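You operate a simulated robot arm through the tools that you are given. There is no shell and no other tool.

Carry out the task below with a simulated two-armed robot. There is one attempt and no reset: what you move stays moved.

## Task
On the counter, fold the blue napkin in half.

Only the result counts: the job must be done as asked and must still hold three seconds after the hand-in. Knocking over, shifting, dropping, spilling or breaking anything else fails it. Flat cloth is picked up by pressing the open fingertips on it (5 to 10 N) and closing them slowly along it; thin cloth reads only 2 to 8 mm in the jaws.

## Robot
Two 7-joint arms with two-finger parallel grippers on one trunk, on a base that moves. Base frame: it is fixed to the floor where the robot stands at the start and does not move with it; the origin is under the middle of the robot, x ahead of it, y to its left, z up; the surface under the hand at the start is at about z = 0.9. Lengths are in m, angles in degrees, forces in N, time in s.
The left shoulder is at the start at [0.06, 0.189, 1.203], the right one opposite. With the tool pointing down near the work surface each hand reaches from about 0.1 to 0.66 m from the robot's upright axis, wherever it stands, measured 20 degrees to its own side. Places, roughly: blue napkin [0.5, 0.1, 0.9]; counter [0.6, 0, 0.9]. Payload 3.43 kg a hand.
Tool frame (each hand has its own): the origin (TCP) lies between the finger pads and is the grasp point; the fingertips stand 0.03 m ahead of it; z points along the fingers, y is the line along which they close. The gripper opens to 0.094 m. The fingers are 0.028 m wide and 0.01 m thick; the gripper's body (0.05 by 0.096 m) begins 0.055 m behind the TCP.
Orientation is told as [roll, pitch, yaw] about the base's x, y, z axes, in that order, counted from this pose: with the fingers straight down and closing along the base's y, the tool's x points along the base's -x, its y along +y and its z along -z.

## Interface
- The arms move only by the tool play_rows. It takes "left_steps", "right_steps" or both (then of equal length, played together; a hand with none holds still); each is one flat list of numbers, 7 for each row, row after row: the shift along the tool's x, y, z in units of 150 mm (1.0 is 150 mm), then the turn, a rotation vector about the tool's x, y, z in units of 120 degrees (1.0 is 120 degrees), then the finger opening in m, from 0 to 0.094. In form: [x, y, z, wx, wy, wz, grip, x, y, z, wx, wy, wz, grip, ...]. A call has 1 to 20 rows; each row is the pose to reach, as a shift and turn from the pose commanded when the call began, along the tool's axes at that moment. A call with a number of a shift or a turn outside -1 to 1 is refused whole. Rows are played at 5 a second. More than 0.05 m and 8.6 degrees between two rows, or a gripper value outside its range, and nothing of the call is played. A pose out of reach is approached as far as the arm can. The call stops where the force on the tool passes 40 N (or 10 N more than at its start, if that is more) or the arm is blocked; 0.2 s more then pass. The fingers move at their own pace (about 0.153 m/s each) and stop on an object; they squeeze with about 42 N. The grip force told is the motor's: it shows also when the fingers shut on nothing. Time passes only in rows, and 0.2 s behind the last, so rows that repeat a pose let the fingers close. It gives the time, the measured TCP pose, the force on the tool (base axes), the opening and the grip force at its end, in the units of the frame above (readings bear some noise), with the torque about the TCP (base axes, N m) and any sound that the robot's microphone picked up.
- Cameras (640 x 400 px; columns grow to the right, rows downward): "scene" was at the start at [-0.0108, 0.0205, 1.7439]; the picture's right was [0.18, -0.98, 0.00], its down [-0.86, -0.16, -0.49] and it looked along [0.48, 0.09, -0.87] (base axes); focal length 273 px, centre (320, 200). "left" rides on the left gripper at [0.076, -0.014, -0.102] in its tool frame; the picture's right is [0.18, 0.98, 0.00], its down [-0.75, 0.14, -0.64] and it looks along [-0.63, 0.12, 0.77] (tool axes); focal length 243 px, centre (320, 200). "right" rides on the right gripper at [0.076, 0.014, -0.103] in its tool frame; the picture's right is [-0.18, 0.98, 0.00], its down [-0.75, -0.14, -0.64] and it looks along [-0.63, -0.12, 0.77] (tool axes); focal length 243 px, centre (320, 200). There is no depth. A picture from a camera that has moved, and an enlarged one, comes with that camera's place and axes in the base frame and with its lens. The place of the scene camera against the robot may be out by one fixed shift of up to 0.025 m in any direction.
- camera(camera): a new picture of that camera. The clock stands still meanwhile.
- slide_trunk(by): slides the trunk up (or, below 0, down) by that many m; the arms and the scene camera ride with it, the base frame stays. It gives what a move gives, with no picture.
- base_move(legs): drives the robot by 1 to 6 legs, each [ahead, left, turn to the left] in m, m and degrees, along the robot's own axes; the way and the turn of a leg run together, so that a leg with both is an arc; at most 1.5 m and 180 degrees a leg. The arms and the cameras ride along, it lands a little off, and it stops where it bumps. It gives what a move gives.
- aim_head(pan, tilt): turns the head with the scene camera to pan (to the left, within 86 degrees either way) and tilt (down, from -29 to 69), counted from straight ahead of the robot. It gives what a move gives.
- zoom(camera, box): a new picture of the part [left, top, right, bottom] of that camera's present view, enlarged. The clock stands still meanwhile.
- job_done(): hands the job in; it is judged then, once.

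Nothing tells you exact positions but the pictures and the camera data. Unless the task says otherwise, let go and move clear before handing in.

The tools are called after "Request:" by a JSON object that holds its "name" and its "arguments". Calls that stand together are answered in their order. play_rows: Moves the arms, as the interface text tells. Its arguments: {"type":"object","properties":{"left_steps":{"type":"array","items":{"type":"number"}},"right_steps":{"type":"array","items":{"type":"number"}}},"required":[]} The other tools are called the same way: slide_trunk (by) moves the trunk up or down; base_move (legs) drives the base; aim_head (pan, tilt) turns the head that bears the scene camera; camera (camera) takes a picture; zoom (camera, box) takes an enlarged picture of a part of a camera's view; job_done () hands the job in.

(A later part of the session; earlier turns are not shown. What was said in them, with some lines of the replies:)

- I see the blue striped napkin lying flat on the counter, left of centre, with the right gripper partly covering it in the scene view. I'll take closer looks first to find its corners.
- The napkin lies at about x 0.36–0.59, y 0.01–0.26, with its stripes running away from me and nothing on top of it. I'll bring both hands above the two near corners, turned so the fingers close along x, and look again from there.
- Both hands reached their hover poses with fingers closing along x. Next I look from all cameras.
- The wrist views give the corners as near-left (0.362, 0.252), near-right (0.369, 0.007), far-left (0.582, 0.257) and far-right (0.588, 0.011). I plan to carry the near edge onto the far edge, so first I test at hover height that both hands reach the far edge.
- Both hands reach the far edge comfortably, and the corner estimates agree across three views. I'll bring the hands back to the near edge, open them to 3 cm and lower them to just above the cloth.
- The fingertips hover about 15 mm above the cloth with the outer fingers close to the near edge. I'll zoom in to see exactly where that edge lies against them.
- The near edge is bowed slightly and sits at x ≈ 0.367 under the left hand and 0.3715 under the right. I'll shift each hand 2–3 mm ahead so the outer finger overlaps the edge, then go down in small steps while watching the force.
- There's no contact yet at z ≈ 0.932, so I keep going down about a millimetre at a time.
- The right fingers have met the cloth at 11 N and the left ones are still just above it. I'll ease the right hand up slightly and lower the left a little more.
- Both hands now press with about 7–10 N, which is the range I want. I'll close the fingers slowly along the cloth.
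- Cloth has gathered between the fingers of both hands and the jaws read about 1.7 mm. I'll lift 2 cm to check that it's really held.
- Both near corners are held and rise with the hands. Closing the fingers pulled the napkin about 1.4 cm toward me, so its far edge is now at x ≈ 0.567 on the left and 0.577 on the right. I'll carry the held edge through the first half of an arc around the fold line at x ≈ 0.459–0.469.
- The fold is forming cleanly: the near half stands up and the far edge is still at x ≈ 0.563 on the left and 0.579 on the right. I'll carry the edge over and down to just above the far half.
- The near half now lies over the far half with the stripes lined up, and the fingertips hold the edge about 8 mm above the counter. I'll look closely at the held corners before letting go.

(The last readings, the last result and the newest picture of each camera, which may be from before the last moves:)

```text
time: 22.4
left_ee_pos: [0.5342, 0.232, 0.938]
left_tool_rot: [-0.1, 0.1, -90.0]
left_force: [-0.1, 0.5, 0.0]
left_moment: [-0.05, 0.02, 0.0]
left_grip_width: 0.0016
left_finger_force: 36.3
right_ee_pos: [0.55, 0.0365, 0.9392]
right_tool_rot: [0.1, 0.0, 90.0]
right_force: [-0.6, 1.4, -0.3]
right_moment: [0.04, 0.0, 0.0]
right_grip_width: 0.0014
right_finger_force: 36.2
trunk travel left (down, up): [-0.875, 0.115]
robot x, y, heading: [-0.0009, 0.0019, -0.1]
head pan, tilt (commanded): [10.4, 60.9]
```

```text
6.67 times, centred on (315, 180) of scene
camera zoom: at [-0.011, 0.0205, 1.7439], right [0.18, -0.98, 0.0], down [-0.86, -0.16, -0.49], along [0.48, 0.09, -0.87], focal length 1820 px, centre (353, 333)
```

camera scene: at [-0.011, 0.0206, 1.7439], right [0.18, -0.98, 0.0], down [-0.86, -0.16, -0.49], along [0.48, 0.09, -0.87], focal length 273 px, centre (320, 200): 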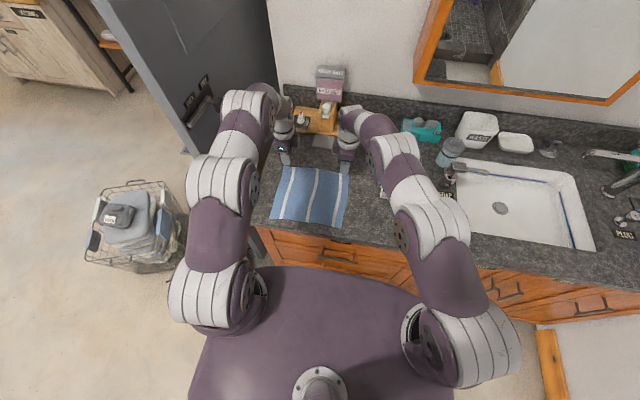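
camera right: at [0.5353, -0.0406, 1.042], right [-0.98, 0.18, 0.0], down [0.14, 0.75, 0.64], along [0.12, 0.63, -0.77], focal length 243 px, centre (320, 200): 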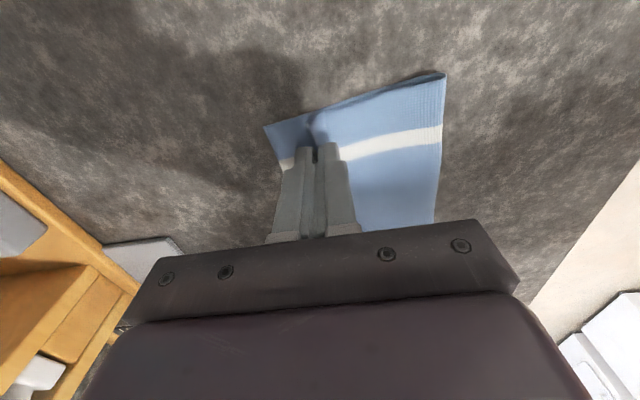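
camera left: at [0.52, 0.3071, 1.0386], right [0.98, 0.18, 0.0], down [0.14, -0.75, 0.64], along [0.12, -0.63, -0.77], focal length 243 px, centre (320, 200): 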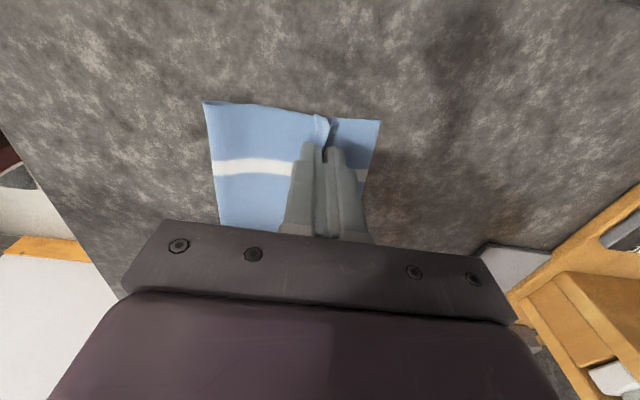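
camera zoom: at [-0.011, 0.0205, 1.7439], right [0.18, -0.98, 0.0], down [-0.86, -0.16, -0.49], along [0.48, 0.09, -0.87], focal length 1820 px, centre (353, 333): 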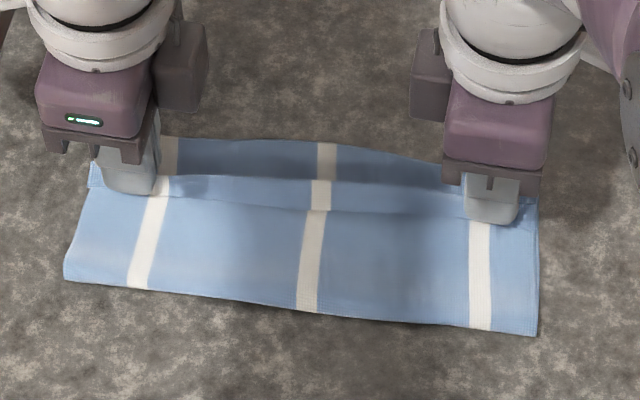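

The corners are in place, but the strip the fingers pinched is turned back like a small hem. I'll open the fingers only slightly, rise straight up and see how the edge settles.

Request:
{"name": "play_rows", "arguments": {"left_steps": [0, 0, 0, 0, 0, 0, 0.004, 0, 0, 0, 0, 0, 0, 0.008, 0, 0, 0, 0, 0, 0, 0.012, 0, 0, 0, 0, 0, 0, 0.012], "right_steps": [0, 0, 0, 0, 0, 0, 0.004, 0, 0, 0, 0, 0, 0, 0.008, 0, 0, 0, 0, 0, 0, 0.012, 0, 0, 0, 0, 0, 0, 0.012]}}

Request:
{"name": "play_rows", "arguments": {"left_steps": [0, 0, -0.05, 0, 0, 0, 0.012, 0, 0, -0.1, 0, 0, 0, 0.012, 0, 0, -0.15, 0, 0, 0, 0.012, 0, 0, -0.2, 0, 0, 0, 0.012, 0, 0, -0.27, 0, 0, 0, 0.012, 0, 0, -0.33, 0, 0, 0, 0.012], "right_steps": [0, 0, -0.05, 0, 0, 0, 0.012, 0, 0, -0.1, 0, 0, 0, 0.012, 0, 0, -0.15, 0, 0, 0, 0.012, 0, 0, -0.2, 0, 0, 0, 0.012, 0, 0, -0.27, 0, 0, 0, 0.012, 0, 0, -0.33, 0, 0, 0, 0.012]}}

Request:
{"name": "zoom", "arguments": {"camera": "right", "box": [200, 40, 480, 260]}}

Request:
{"name": "zoom", "arguments": {"camera": "left", "box": [160, 40, 440, 260]}}

Request:
{"name": "zoom", "arguments": {"camera": "scene", "box": [270, 150, 360, 210]}}

```text
time: 23.4
left_ee_pos: [0.535, 0.2326, 0.9368]
left_tool_rot: [-0.1, 0.0, -90.1]
left_force: [0.0, -0.4, -0.9]
left_moment: [0.04, 0.0, -0.03]
left_grip_width: 0.0118
left_finger_force: 0.1
right_ee_pos: [0.5502, 0.0368, 0.9393]
right_tool_rot: [0.0, 0.0, 90.0]
right_force: [-0.2, 0.3, -0.6]
right_moment: [-0.01, 0.03, -0.01]
right_grip_width: 0.012
right_finger_force: 0.1
trunk travel left (down, up): [-0.875, 0.115]
robot x, y, heading: [-0.0043, -0.0004, -0.0]
head pan, tilt (commanded): [10.4, 60.9]
```

```text
time: 24.8
left_ee_pos: [0.5333, 0.2322, 0.9875]
left_tool_rot: [0.0, 0.0, -90.0]
left_force: [0.0, 1.2, 0.5]
left_moment: [0.0, 0.0, 0.01]
left_grip_width: 0.0121
left_finger_force: 0.0
right_ee_pos: [0.5518, 0.0374, 0.989]
right_tool_rot: [-0.1, 0.0, 90.0]
right_force: [0.1, -0.3, 0.5]
right_moment: [-0.01, 0.01, -0.02]
right_grip_width: 0.0125
right_finger_force: 0.2
trunk travel left (down, up): [-0.875, 0.115]
robot x, y, heading: [-0.0036, 0.0011, 0.1]
head pan, tilt (commanded): [10.4, 60.9]
```

```text
1.82 times, centred on (340, 150) of right
camera zoom: at [0.5357, -0.0391, 1.0919], right [-0.98, 0.18, 0.0], down [0.14, 0.75, 0.64], along [0.12, 0.63, -0.77], focal length 441 px, centre (284, 291)
```

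zoom: 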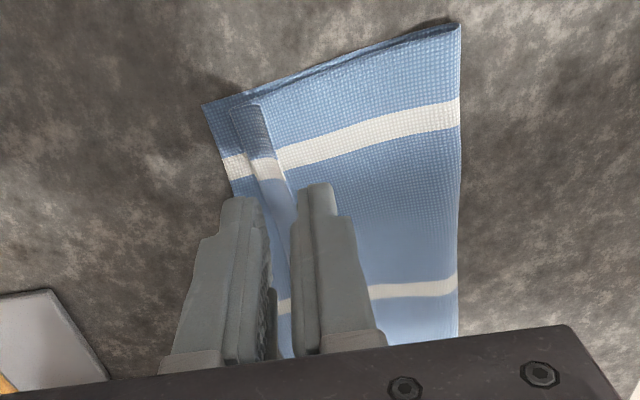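

```text
1.82 times, centred on (300, 150) of left
camera zoom: at [0.52, 0.3072, 1.0881], right [0.98, 0.18, 0.0], down [0.14, -0.75, 0.64], along [0.12, -0.63, -0.77], focal length 441 px, centre (356, 291)
```

zoom: 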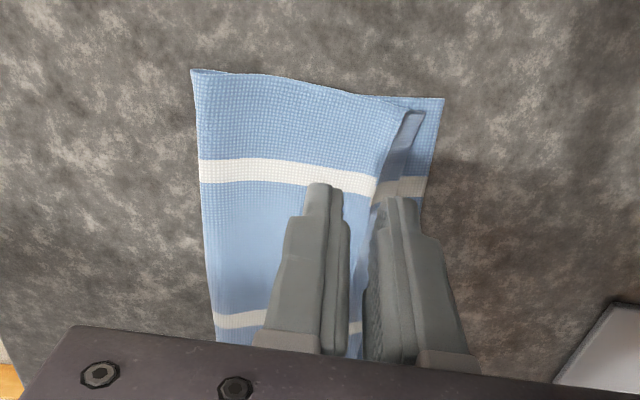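

```text
6.67 times, centred on (315, 180) of scene
camera zoom: at [-0.0111, 0.0205, 1.7438], right [0.18, -0.98, 0.0], down [-0.86, -0.16, -0.49], along [0.48, 0.09, -0.87], focal length 1820 px, centre (353, 333)
```

zoom: 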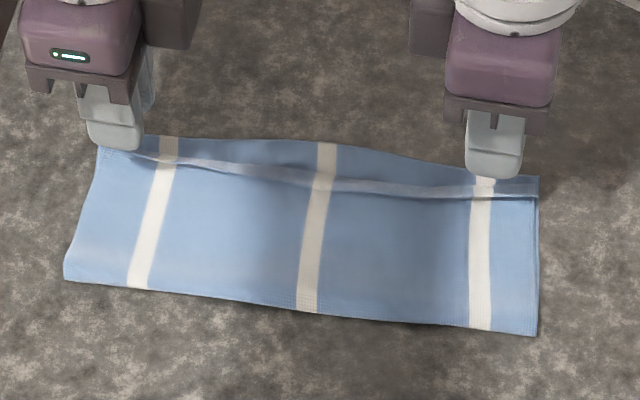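

The hem sprang open by itself, and the near edge now lies close to the far edge. I'll raise both hands further for a clear view of the whole fold.

Request:
{"name": "play_rows", "arguments": {"left_steps": [0.05, -0.1, -0.2, 0, 0, 0, 0.03, 0.1, -0.2, -0.4, 0, 0, 0, 0.03, 0.2, -0.3, -0.6, 0, 0, 0, 0.03, 0.3, -0.4, -0.7, 0, 0, 0, 0.03], "right_steps": [0.05, 0.1, -0.2, 0, 0, 0, 0.03, 0.2, 0.2, -0.4, 0, 0, 0, 0.03, 0.45, 0.3, -0.6, 0, 0, 0, 0.03, 0.7, 0.4, -0.7, 0, 0, 0, 0.03]}}

Request:
{"name": "camera", "arguments": {"camera": "right"}}

Request:
{"name": "camera", "arguments": {"camera": "left"}}

Request:
{"name": "zoom", "arguments": {"camera": "scene", "box": [270, 150, 360, 210]}}

```text
refused: row 3 steps farther than a row can; nothing moved
```

```text
taken
camera right: at [0.5357, -0.0391, 1.0919], right [-0.98, 0.18, 0.0], down [0.14, 0.75, 0.64], along [0.12, 0.63, -0.77], focal length 243 px, centre (320, 200)
```

right: 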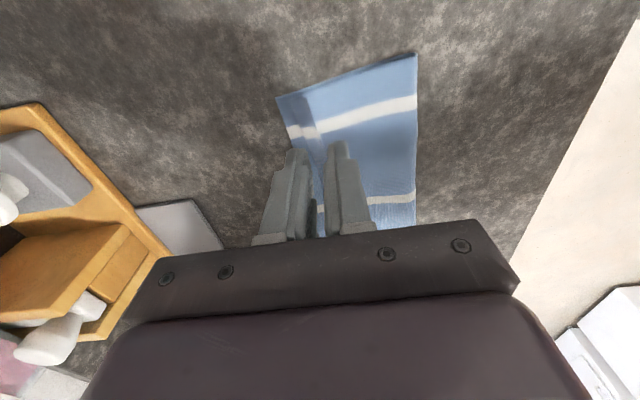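

```text
taken
camera left: at [0.52, 0.3072, 1.0881], right [0.98, 0.18, 0.0], down [0.14, -0.75, 0.64], along [0.12, -0.63, -0.77], focal length 243 px, centre (320, 200)
```

left: 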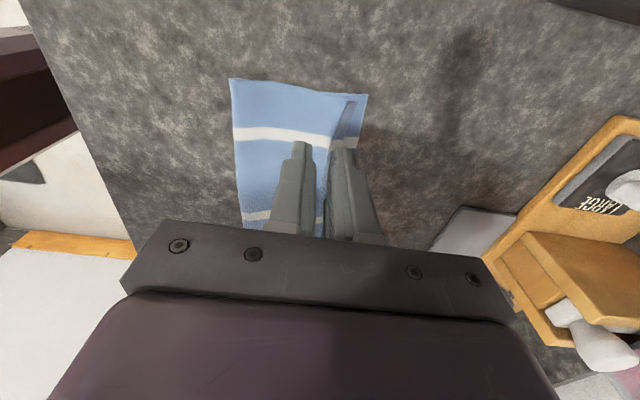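

```text
6.67 times, centred on (315, 180) of scene
camera zoom: at [-0.0111, 0.0205, 1.7438], right [0.18, -0.98, 0.0], down [-0.86, -0.16, -0.49], along [0.48, 0.09, -0.87], focal length 1820 px, centre (353, 333)
```

zoom: 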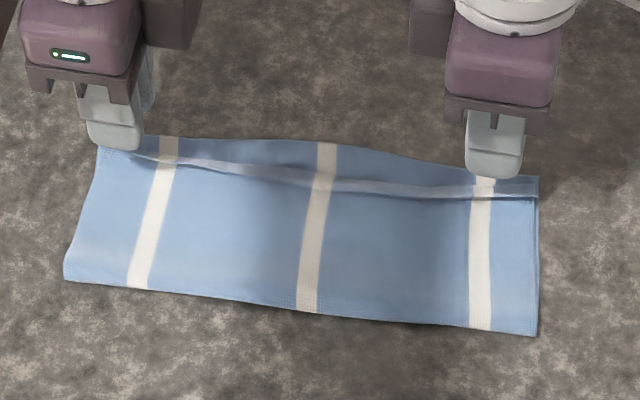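

That move was refused because one row stepped too far, and nothing moved. I'll raise straight up first in smaller steps and look again.

Request:
{"name": "play_rows", "arguments": {"left_steps": [0, 0, -0.2, 0, 0, 0, 0.03, 0, 0, -0.4, 0, 0, 0, 0.03, 0, 0, -0.6, 0, 0, 0, 0.03, 0, 0, -0.8, 0, 0, 0, 0.03, 0.15, 0, -0.8, 0, 0, 0, 0.03, 0.3, 0, -0.8, 0, 0, 0, 0.03], "right_steps": [0, 0, -0.2, 0, 0, 0, 0.03, 0, 0, -0.4, 0, 0, 0, 0.03, 0, 0, -0.6, 0, 0, 0, 0.03, 0, 0, -0.8, 0, 0, 0, 0.03, 0.15, 0, -0.8, 0, 0, 0, 0.03, 0.3, 0, -0.8, 0, 0, 0, 0.03]}}

Request:
{"name": "camera", "arguments": {"camera": "right"}}

Request:
{"name": "camera", "arguments": {"camera": "left"}}

Request:
{"name": "zoom", "arguments": {"camera": "scene", "box": [270, 150, 360, 210]}}

```text
time: 26.2
left_ee_pos: [0.5336, 0.2775, 1.1091]
left_tool_rot: [0.0, 0.0, -89.9]
left_force: [-0.4, -0.3, -0.3]
left_moment: [0.0, 0.03, -0.01]
left_grip_width: 0.0299
left_finger_force: 0.0
right_ee_pos: [0.5495, -0.0061, 1.1083]
right_tool_rot: [0.1, -0.1, 90.0]
right_force: [0.6, -0.8, 0.2]
right_moment: [-0.02, -0.02, 0.02]
right_grip_width: 0.0299
right_finger_force: 0.0
right hand out of reach, approached as far as the arm can: row 4
trunk travel left (down, up): [-0.875, 0.115]
robot x, y, heading: [-0.0037, -0.001, -0.1]
head pan, tilt (commanded): [10.4, 60.9]
```

```text
taken
camera right: at [0.5349, -0.0833, 1.211], right [-0.98, 0.18, 0.0], down [0.14, 0.75, 0.64], along [0.12, 0.63, -0.77], focal length 243 px, centre (320, 200)
```

right: 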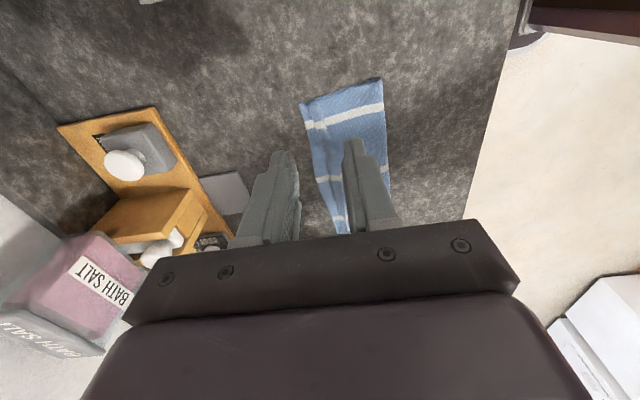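

```text
taken
camera left: at [0.5197, 0.3531, 1.2102], right [0.98, 0.18, 0.0], down [0.14, -0.75, 0.64], along [0.12, -0.63, -0.77], focal length 243 px, centre (320, 200)
```

left: 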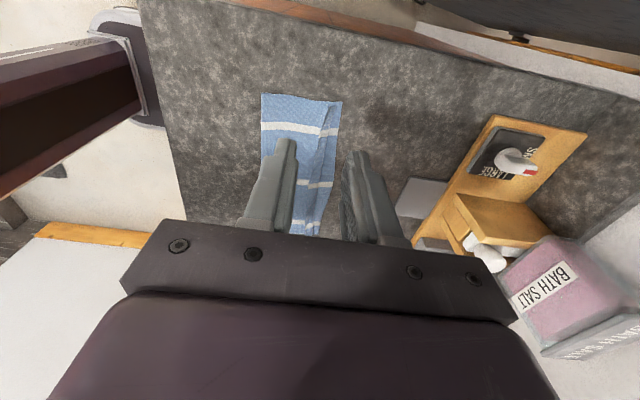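

```text
6.67 times, centred on (315, 180) of scene
camera zoom: at [-0.01, 0.0207, 1.7438], right [0.18, -0.98, 0.0], down [-0.86, -0.16, -0.49], along [0.48, 0.09, -0.87], focal length 1820 px, centre (353, 333)
```

zoom: 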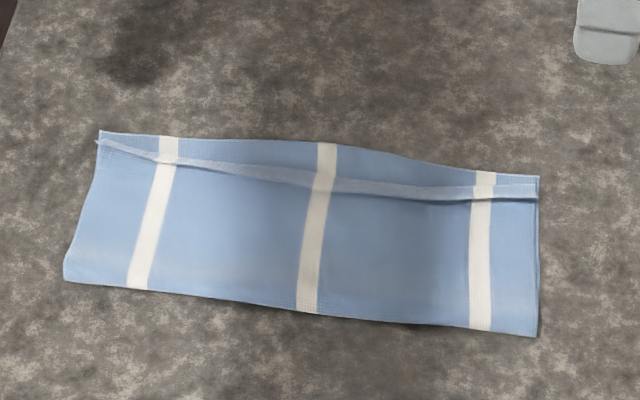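

The napkin is folded with the stripes aligned: the end corners match to about 1 cm, but the top edge looks slightly curled and about 2 cm short in the middle. I'll zoom in on that edge.

Request:
{"name": "zoom", "arguments": {"camera": "left", "box": [240, 80, 370, 250]}}

Request:
{"name": "zoom", "arguments": {"camera": "right", "box": [280, 60, 420, 250]}}

Request:
{"name": "zoom", "arguments": {"camera": "scene", "box": [280, 160, 320, 190]}}

Request:
{"name": "zoom", "arguments": {"camera": "scene", "box": [310, 160, 350, 190]}}

```text
2.35 times, centred on (305, 165) of left
camera zoom: at [0.5197, 0.3531, 1.2102], right [0.98, 0.18, 0.0], down [0.14, -0.75, 0.64], along [0.12, -0.63, -0.77], focal length 571 px, centre (355, 282)
```

zoom: 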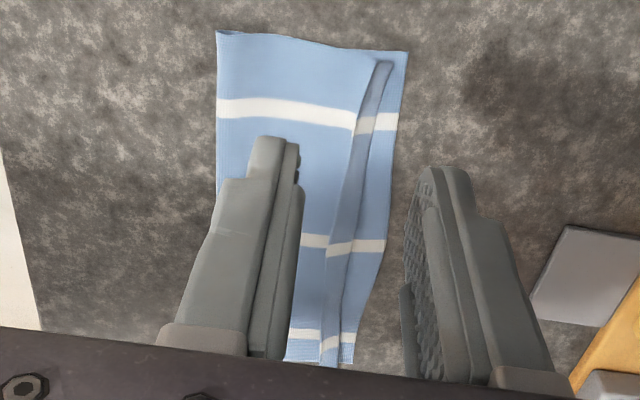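

```text
2.11 times, centred on (350, 155) of right
camera zoom: at [0.5349, -0.0833, 1.211], right [-0.98, 0.18, 0.0], down [0.14, 0.75, 0.64], along [0.12, 0.63, -0.77], focal length 511 px, centre (257, 295)
```

zoom: 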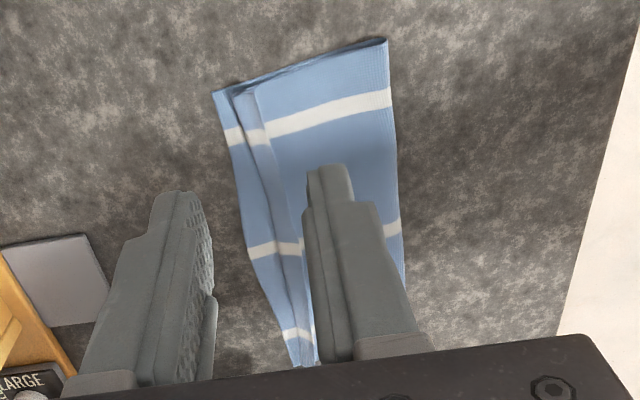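

```text
13.33 times, centred on (300, 175) of scene
camera zoom: at [-0.01, 0.0207, 1.7438], right [0.18, -0.98, 0.0], down [-0.86, -0.16, -0.49], along [0.48, 0.09, -0.87], focal length 3641 px, centre (587, 533)
```

zoom: 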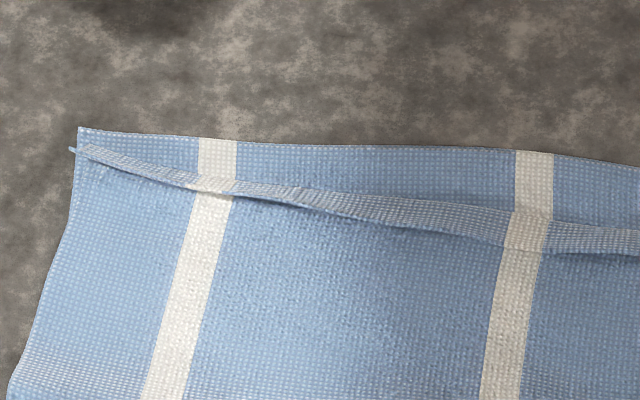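

```text
13.33 times, centred on (330, 175) of scene
camera zoom: at [-0.01, 0.0207, 1.7438], right [0.18, -0.98, 0.0], down [-0.86, -0.16, -0.49], along [0.48, 0.09, -0.87], focal length 3641 px, centre (187, 533)
```

zoom: 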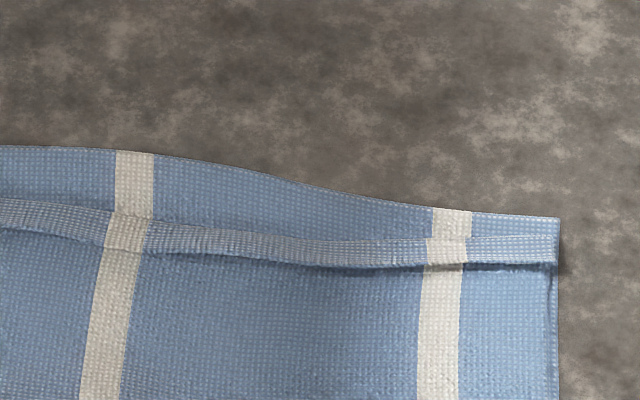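

It looks as if a strip about 1 cm wide along the top edge is still turned back on itself. I'll bring both wrist cameras down for a close look before deciding whether to smooth it.

Request:
{"name": "play_rows", "arguments": {"left_steps": [-0.104, -0.056, 0.223, 0, 0, 0, 0.0, -0.208, -0.112, 0.446, 0, 0, 0, 0.0, -0.312, -0.168, 0.67, 0, 0, 0, 0.0, -0.417, -0.224, 0.893, 0, 0, 0, 0.0, -0.417, -0.224, 0.893, 0, 0, 0, 0.0], "right_steps": [-0.093, 0.0575, 0.222, 0, 0, 0, 0.0, -0.186, 0.115, 0.444, 0, 0, 0, 0.0, -0.28, 0.1725, 0.665, 0, 0, 0, 0.0, -0.373, 0.23, 0.887, 0, 0, 0, 0.0, -0.373, 0.23, 0.887, 0, 0, 0, 0.0]}}

Request:
{"name": "zoom", "arguments": {"camera": "left", "box": [240, 60, 440, 240]}}

Request:
{"name": "zoom", "arguments": {"camera": "right", "box": [200, 60, 400, 240]}}

```text
time: 27.4
left_ee_pos: [0.4999, 0.2155, 0.9746]
left_tool_rot: [0.0, 0.0, -90.0]
left_force: [0.8, 0.1, 0.4]
left_moment: [0.07, -0.05, 0.01]
left_grip_width: 0.0
left_finger_force: 32.8
right_ee_pos: [0.5143, 0.0509, 0.9727]
right_tool_rot: [0.0, 0.0, 89.9]
right_force: [-0.1, 0.2, 0.0]
right_moment: [-0.01, 0.01, -0.02]
right_grip_width: 0.0001
right_finger_force: 33.2
trunk travel left (down, up): [-0.875, 0.115]
robot x, y, heading: [0.0016, 0.0012, 0.1]
head pan, tilt (commanded): [10.4, 60.9]
```

```text
2.22 times, centred on (340, 150) of left
camera zoom: at [0.4861, 0.2898, 1.076], right [0.98, 0.18, 0.0], down [0.14, -0.75, 0.64], along [0.12, -0.63, -0.77], focal length 539 px, centre (276, 311)
```

zoom: 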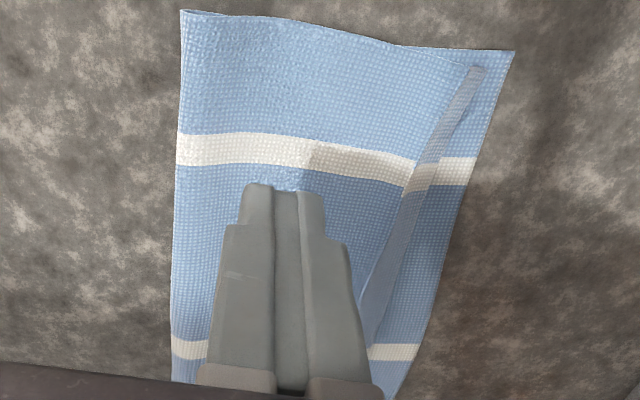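

```text
2.22 times, centred on (300, 150) of right
camera zoom: at [0.5006, -0.027, 1.0762], right [-0.98, 0.18, 0.0], down [0.14, 0.75, 0.64], along [0.12, 0.63, -0.77], focal length 539 px, centre (364, 311)
```

zoom: 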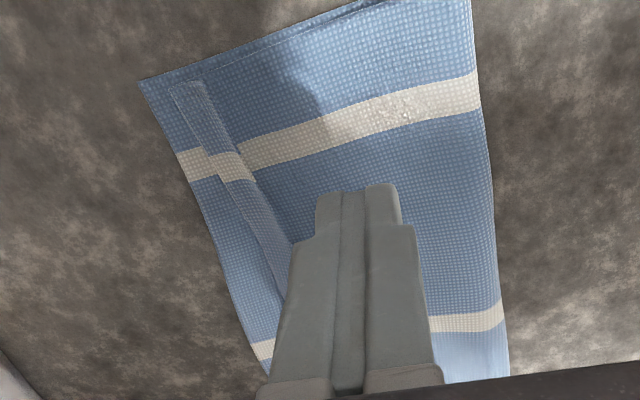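

The turned-back lip stands about 1 cm high, roughly 1–2 cm short of the far edge. I'll lower the closed fingertips just behind it and sweep it gently forward to lay it flat.

Request:
{"name": "play_rows", "arguments": {"left_steps": [0, 0.083, 0.133, 0, 0, 0, 0, 0, 0.167, 0.22, 0, 0, 0, 0, 0, 0.167, 0.267, 0, 0, 0, 0], "right_steps": [0, -0.063, 0.133, 0, 0, 0, 0, 0, -0.127, 0.22, 0, 0, 0, 0, 0, -0.127, 0.267, 0, 0, 0, 0]}}

Request:
{"name": "zoom", "arguments": {"camera": "left", "box": [220, 60, 420, 240]}}

Request:
{"name": "zoom", "arguments": {"camera": "right", "box": [220, 60, 420, 240]}}

```text
time: 28.2
left_ee_pos: [0.5246, 0.2142, 0.9342]
left_tool_rot: [0.0, 0.0, -90.0]
left_force: [0.2, 0.3, 0.8]
left_moment: [0.01, 0.02, -0.01]
left_grip_width: 0.0003
left_finger_force: 33.1
right_ee_pos: [0.5321, 0.0486, 0.9356]
right_tool_rot: [0.0, 0.1, 90.0]
right_force: [0.5, 0.1, -0.2]
right_moment: [0.01, -0.02, -0.02]
right_grip_width: 0.0002
right_finger_force: 32.3
trunk travel left (down, up): [-0.875, 0.115]
robot x, y, heading: [0.0032, 0.0006, 0.2]
head pan, tilt (commanded): [10.4, 60.9]
```

```text
2.22 times, centred on (320, 150) of left
camera zoom: at [0.5111, 0.2901, 1.0358], right [0.98, 0.18, 0.0], down [0.14, -0.75, 0.64], along [0.12, -0.63, -0.77], focal length 539 px, centre (320, 311)
```

zoom: 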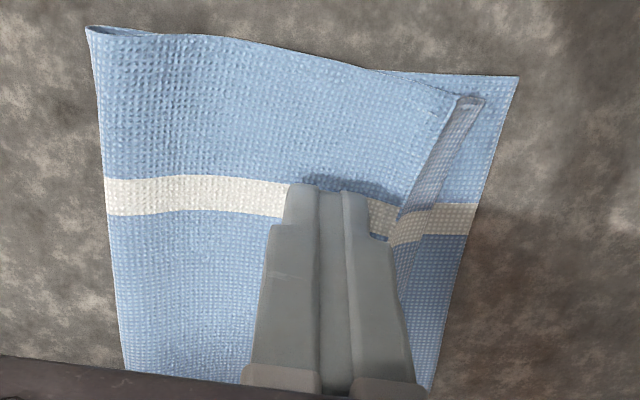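

```text
2.22 times, centred on (320, 150) of right
camera zoom: at [0.5191, -0.0287, 1.038], right [-0.98, 0.18, 0.0], down [0.14, 0.75, 0.64], along [0.12, 0.63, -0.77], focal length 539 px, centre (320, 311)
```

zoom: 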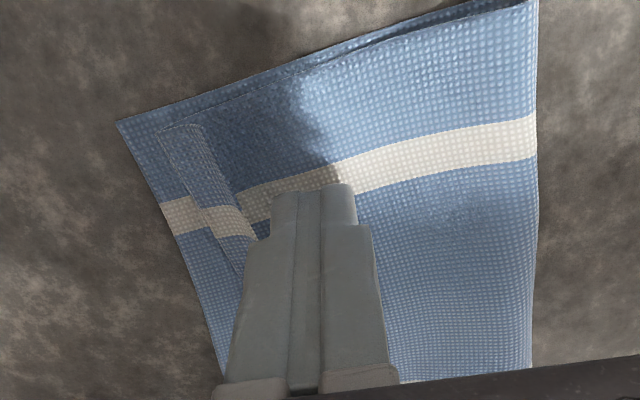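

The view is clear now: the top layer reaches x ≈ 0.56, then its last centimetre is turned back with the free edge facing me. The fingertips sit just behind that free edge without touching anything, so I'll sweep forward to flip it over.

Request:
{"name": "play_rows", "arguments": {"left_steps": [0, 0.04, 0, 0, 0, 0, 0, 0, 0.08, 0, 0, 0, 0, 0, 0, 0.12, 0, 0, 0, 0, 0, 0, 0.16, 0, 0, 0, 0, 0, 0, 0.2, 0, 0, 0, 0, 0, 0, 0.24, 0, 0, 0, 0, 0, 0, 0.28, 0, 0, 0, 0, 0, 0, 0.32, 0, 0, 0, 0, 0], "right_steps": [0, -0.04, 0, 0, 0, 0, 0, 0, -0.08, 0, 0, 0, 0, 0, 0, -0.12, 0, 0, 0, 0, 0, 0, -0.16, 0, 0, 0, 0, 0, 0, -0.2, 0, 0, 0, 0, 0, 0, -0.24, 0, 0, 0, 0, 0, 0, -0.28, 0, 0, 0, 0, 0, 0, -0.32, 0, 0, 0, 0, 0]}}

Request:
{"name": "zoom", "arguments": {"camera": "left", "box": [220, 60, 420, 240]}}

Request:
{"name": "zoom", "arguments": {"camera": "right", "box": [220, 60, 420, 240]}}

Request:
{"name": "zoom", "arguments": {"camera": "scene", "box": [270, 150, 360, 210]}}

```text
time: 30.0
left_ee_pos: [0.5744, 0.2146, 0.9339]
left_tool_rot: [0.0, 0.1, -89.9]
left_force: [-0.9, 0.3, -0.7]
left_moment: [-0.01, -0.02, 0.0]
left_grip_width: 0.0
left_finger_force: 32.8
right_ee_pos: [0.5707, 0.043, 0.9376]
right_tool_rot: [0.0, 0.0, 90.0]
right_force: [-0.2, 0.6, 0.6]
right_moment: [0.0, 0.02, -0.01]
right_grip_width: 0.0
right_finger_force: 32.9
right hand out of reach, approached as far as the arm can: row 7, 8
trunk travel left (down, up): [-0.875, 0.115]
robot x, y, heading: [-0.0014, 0.0023, 0.1]
head pan, tilt (commanded): [10.4, 60.9]
```

```text
2.22 times, centred on (320, 150) of left
camera zoom: at [0.5595, 0.2896, 1.0348], right [0.98, 0.18, 0.0], down [0.14, -0.75, 0.64], along [0.12, -0.63, -0.77], focal length 539 px, centre (320, 311)
```

zoom: 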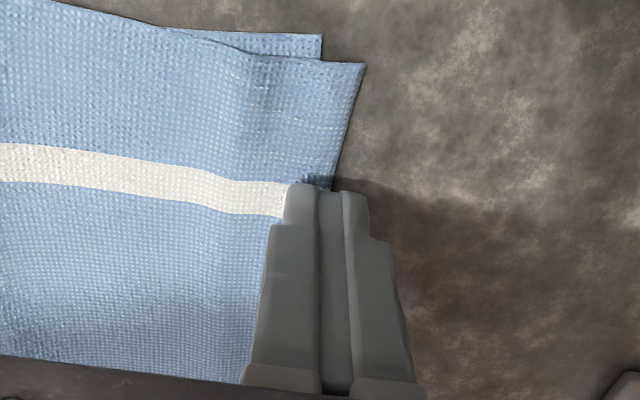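

```text
2.22 times, centred on (320, 150) of right
camera zoom: at [0.5563, -0.0331, 1.0403], right [-0.98, 0.18, 0.0], down [0.14, 0.75, 0.64], along [0.12, 0.63, -0.77], focal length 539 px, centre (320, 311)
```

zoom: 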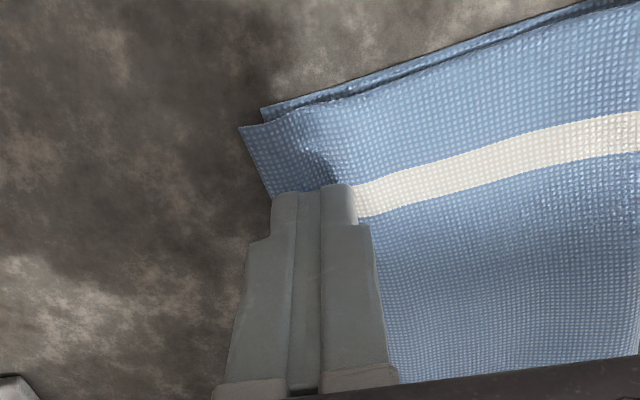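

```text
6.67 times, centred on (315, 180) of scene
camera zoom: at [-0.0104, 0.0206, 1.7439], right [0.18, -0.98, 0.0], down [-0.86, -0.16, -0.49], along [0.48, 0.09, -0.87], focal length 1820 px, centre (353, 333)
```

zoom: 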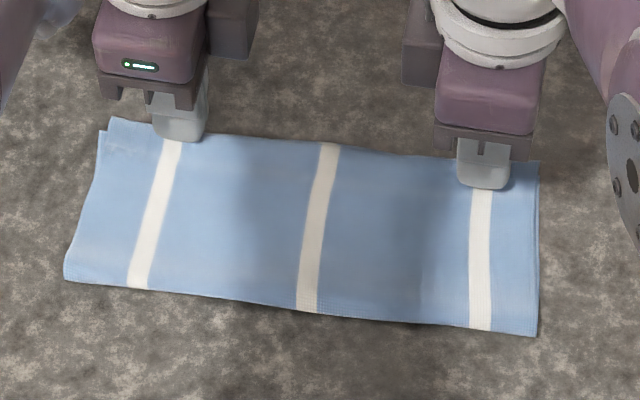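

The sweep worked: the lip flipped over along its whole length, and the top edge now lies on the far edge with only a few millimetres of overlap. I'll raise both hands straight up and inspect.

Request:
{"name": "play_rows", "arguments": {"left_steps": [0, 0, -0.1, 0, 0, 0, 0, 0, 0, -0.3, 0, 0, 0, 0, 0, 0, -0.5, 0, 0, 0, 0, 0, 0, -0.7, 0, 0, 0, 0, 0, -0.2, -0.9, 0, 0, 0, 0, 0, -0.4, -0.9, 0, 0, 0, 0, 0.2, -0.4, -0.9, 0, 0, 0, 0], "right_steps": [0, 0.05, -0.1, 0, 0, 0, 0, 0, 0.1, -0.3, 0, 0, 0, 0, 0, 0.2, -0.5, 0, 0, 0, 0, 0, 0.4, -0.7, 0, 0, 0, 0, 0, 0.6, -0.9, 0, 0, 0, 0, 0, 0.8, -0.9, 0, 0, 0, 0, 0.2, 0.8, -0.9, 0, 0, 0, 0]}}

Request:
{"name": "camera", "arguments": {"camera": "scene"}}

Request:
{"name": "zoom", "arguments": {"camera": "scene", "box": [270, 150, 360, 210]}}

Request:
{"name": "camera", "arguments": {"camera": "left"}}

Request:
{"name": "camera", "arguments": {"camera": "right"}}

```text
time: 31.6
left_ee_pos: [0.5151, 0.2456, 1.0679]
left_tool_rot: [-0.2, 0.0, -90.0]
left_force: [-0.1, -0.2, -0.8]
left_moment: [-0.03, -0.03, 0.01]
left_grip_width: 0.0003
left_finger_force: 32.6
right_ee_pos: [0.4494, 0.0154, 1.0733]
right_tool_rot: [0.1, 0.0, 90.0]
right_force: [0.3, 0.2, -0.4]
right_moment: [0.01, 0.0, 0.0]
right_grip_width: 0.0
right_finger_force: 33.1
trunk travel left (down, up): [-0.875, 0.115]
robot x, y, heading: [0.0018, -0.0015, -0.0]
head pan, tilt (commanded): [10.4, 60.9]
```

```text
taken
camera scene: at [-0.0088, 0.0205, 1.7438], right [0.18, -0.98, 0.0], down [-0.86, -0.16, -0.49], along [0.48, 0.09, -0.87], focal length 273 px, centre (320, 200)
```

scene: 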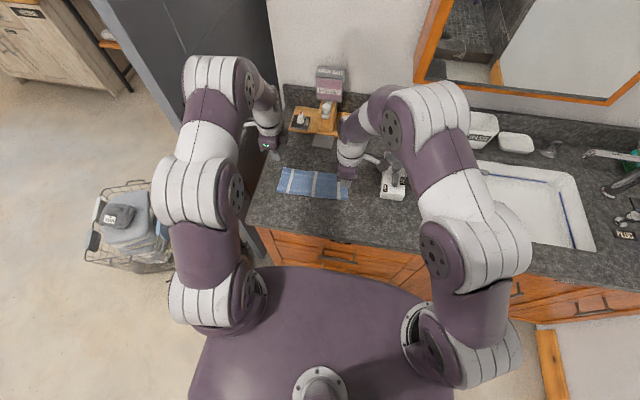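

```text
6.67 times, centred on (315, 180) of scene
camera zoom: at [-0.0088, 0.0205, 1.7438], right [0.18, -0.98, 0.0], down [-0.86, -0.16, -0.49], along [0.48, 0.09, -0.87], focal length 1820 px, centre (353, 333)
```

zoom: 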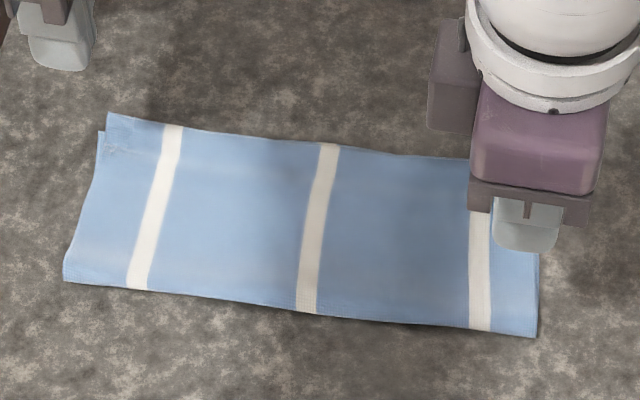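

```text
taken
camera left: at [0.5009, 0.3212, 1.1687], right [0.98, 0.18, 0.0], down [0.14, -0.75, 0.64], along [0.12, -0.63, -0.77], focal length 243 px, centre (320, 200)
```

left: 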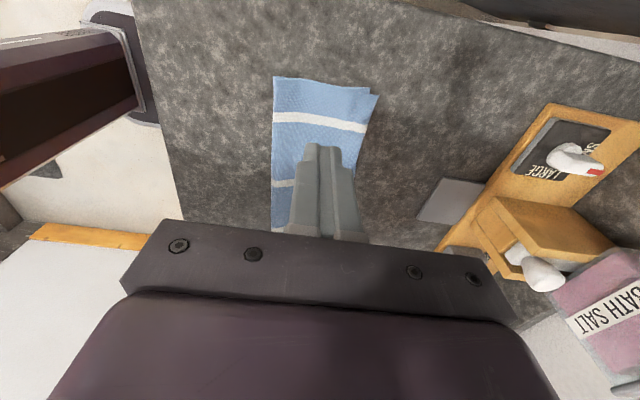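

```text
taken
camera right: at [0.4356, -0.0613, 1.1763], right [-0.98, 0.18, 0.0], down [0.14, 0.75, 0.64], along [0.12, 0.63, -0.77], focal length 243 px, centre (320, 200)
```

right: 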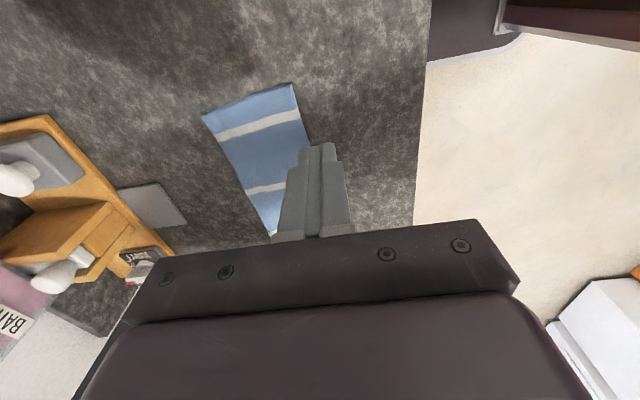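

The napkin is now folded in half: stripes aligned, right corners coincident and left corners within about 1 cm. I'll move both hands well clear and take a last look.

Request:
{"name": "play_rows", "arguments": {"left_steps": [0, -0.1, -0.15, 0, 0, 0, 0, 0.1, -0.25, -0.3, 0, 0, 0, 0, 0.2, -0.4, -0.4, 0, 0, 0, 0, 0.3, -0.55, -0.4, 0, 0, 0, 0, 0.4, -0.7, -0.4, 0, 0, 0, 0, 0.4, -0.7, -0.4, 0, 0, 0, 0], "right_steps": [0, 0.1, -0.15, 0, 0, 0, 0, 0.13, 0.22, -0.3, 0, 0, 0, 0, 0.27, 0.35, -0.4, 0, 0, 0, 0, 0.4, 0.48, -0.4, 0, 0, 0, 0, 0.55, 0.6, -0.4, 0, 0, 0, 0, 0.55, 0.6, -0.4, 0, 0, 0, 0]}}

Request:
{"name": "camera", "arguments": {"camera": "scene"}}

Request:
{"name": "zoom", "arguments": {"camera": "scene", "box": [270, 150, 360, 210]}}

Request:
{"name": "camera", "arguments": {"camera": "left"}}

Request:
{"name": "camera", "arguments": {"camera": "right"}}

```text
time: 33.0
left_ee_pos: [0.4092, 0.303, 1.128]
left_tool_rot: [-0.1, 0.0, -90.1]
left_force: [1.0, 0.4, -0.5]
left_moment: [0.03, 0.01, 0.0]
left_grip_width: 0.0
left_finger_force: 33.2
right_ee_pos: [0.3618, -0.0669, 1.1334]
right_tool_rot: [0.2, -0.1, 90.0]
right_force: [0.1, 0.5, 0.4]
right_moment: [0.01, 0.03, 0.0]
right_grip_width: 0.0
right_finger_force: 33.0
trunk travel left (down, up): [-0.875, 0.115]
robot x, y, heading: [0.0018, 0.0005, 0.2]
head pan, tilt (commanded): [10.4, 60.9]
```

```text
taken
camera scene: at [-0.0098, 0.0207, 1.7438], right [0.18, -0.98, 0.0], down [-0.86, -0.16, -0.49], along [0.48, 0.09, -0.87], focal length 273 px, centre (320, 200)
```

scene: 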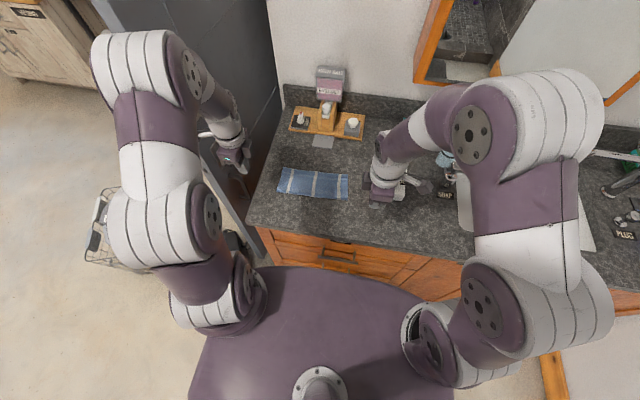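

```text
6.67 times, centred on (315, 180) of scene
camera zoom: at [-0.0098, 0.0207, 1.7438], right [0.18, -0.98, 0.0], down [-0.86, -0.16, -0.49], along [0.48, 0.09, -0.87], focal length 1820 px, centre (353, 333)
```

zoom: 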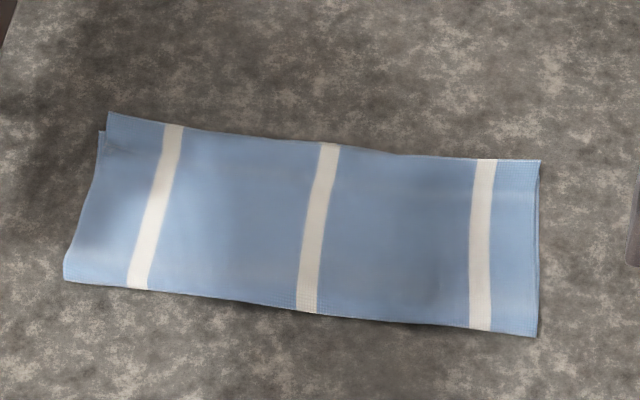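

```text
taken
camera left: at [0.3949, 0.3786, 1.2289], right [0.98, 0.18, 0.0], down [0.14, -0.75, 0.64], along [0.12, -0.63, -0.77], focal length 243 px, centre (320, 200)
```

left: 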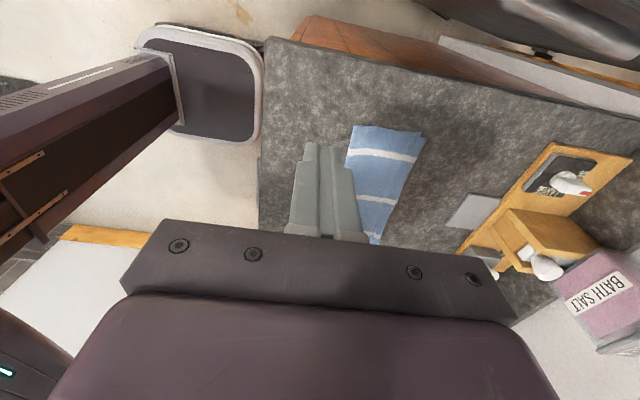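

```text
taken
camera right: at [0.3481, -0.1436, 1.2358], right [-0.98, 0.18, 0.0], down [0.14, 0.75, 0.64], along [0.12, 0.63, -0.77], focal length 243 px, centre (320, 200)
```

right: 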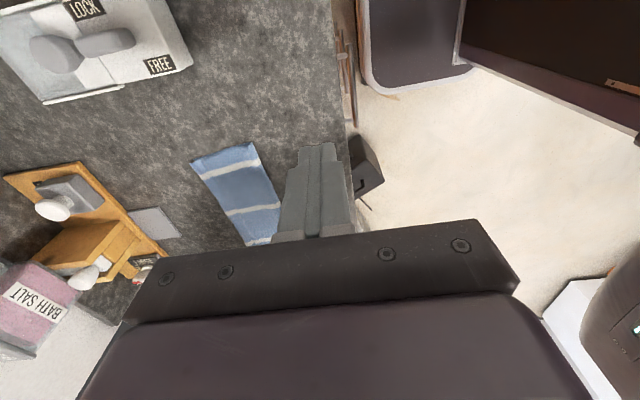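

The napkin lies flat on the counter, folded in half. The stripes match, and the top edge lies within about 1.3 cm of the bottom edge. Both hands are clear and nothing else moved, so I hand in.

Request:
{"name": "job_done", "arguments": {}}

```text
The job is handed in.
```

The blue napkin is folded in half on the counter: the near edge lies over the far edge, with the stripes lined up. In the last pictures the top edge runs about 1.3 cm past the bottom one, so the halves are roughly 53/47 rather than exact.

When the fingers closed, they pulled the napkin about 1.4 cm toward the robot, so it now sits slightly nearer than it started. After I released it, a strip about 1 cm wide along the top edge was still turned back. I swept it flat with closed fingertips, and it stayed flat after both hands moved clear.

Nothing else on the counter looks moved. The job is handed in, and no verdict has come back yet.
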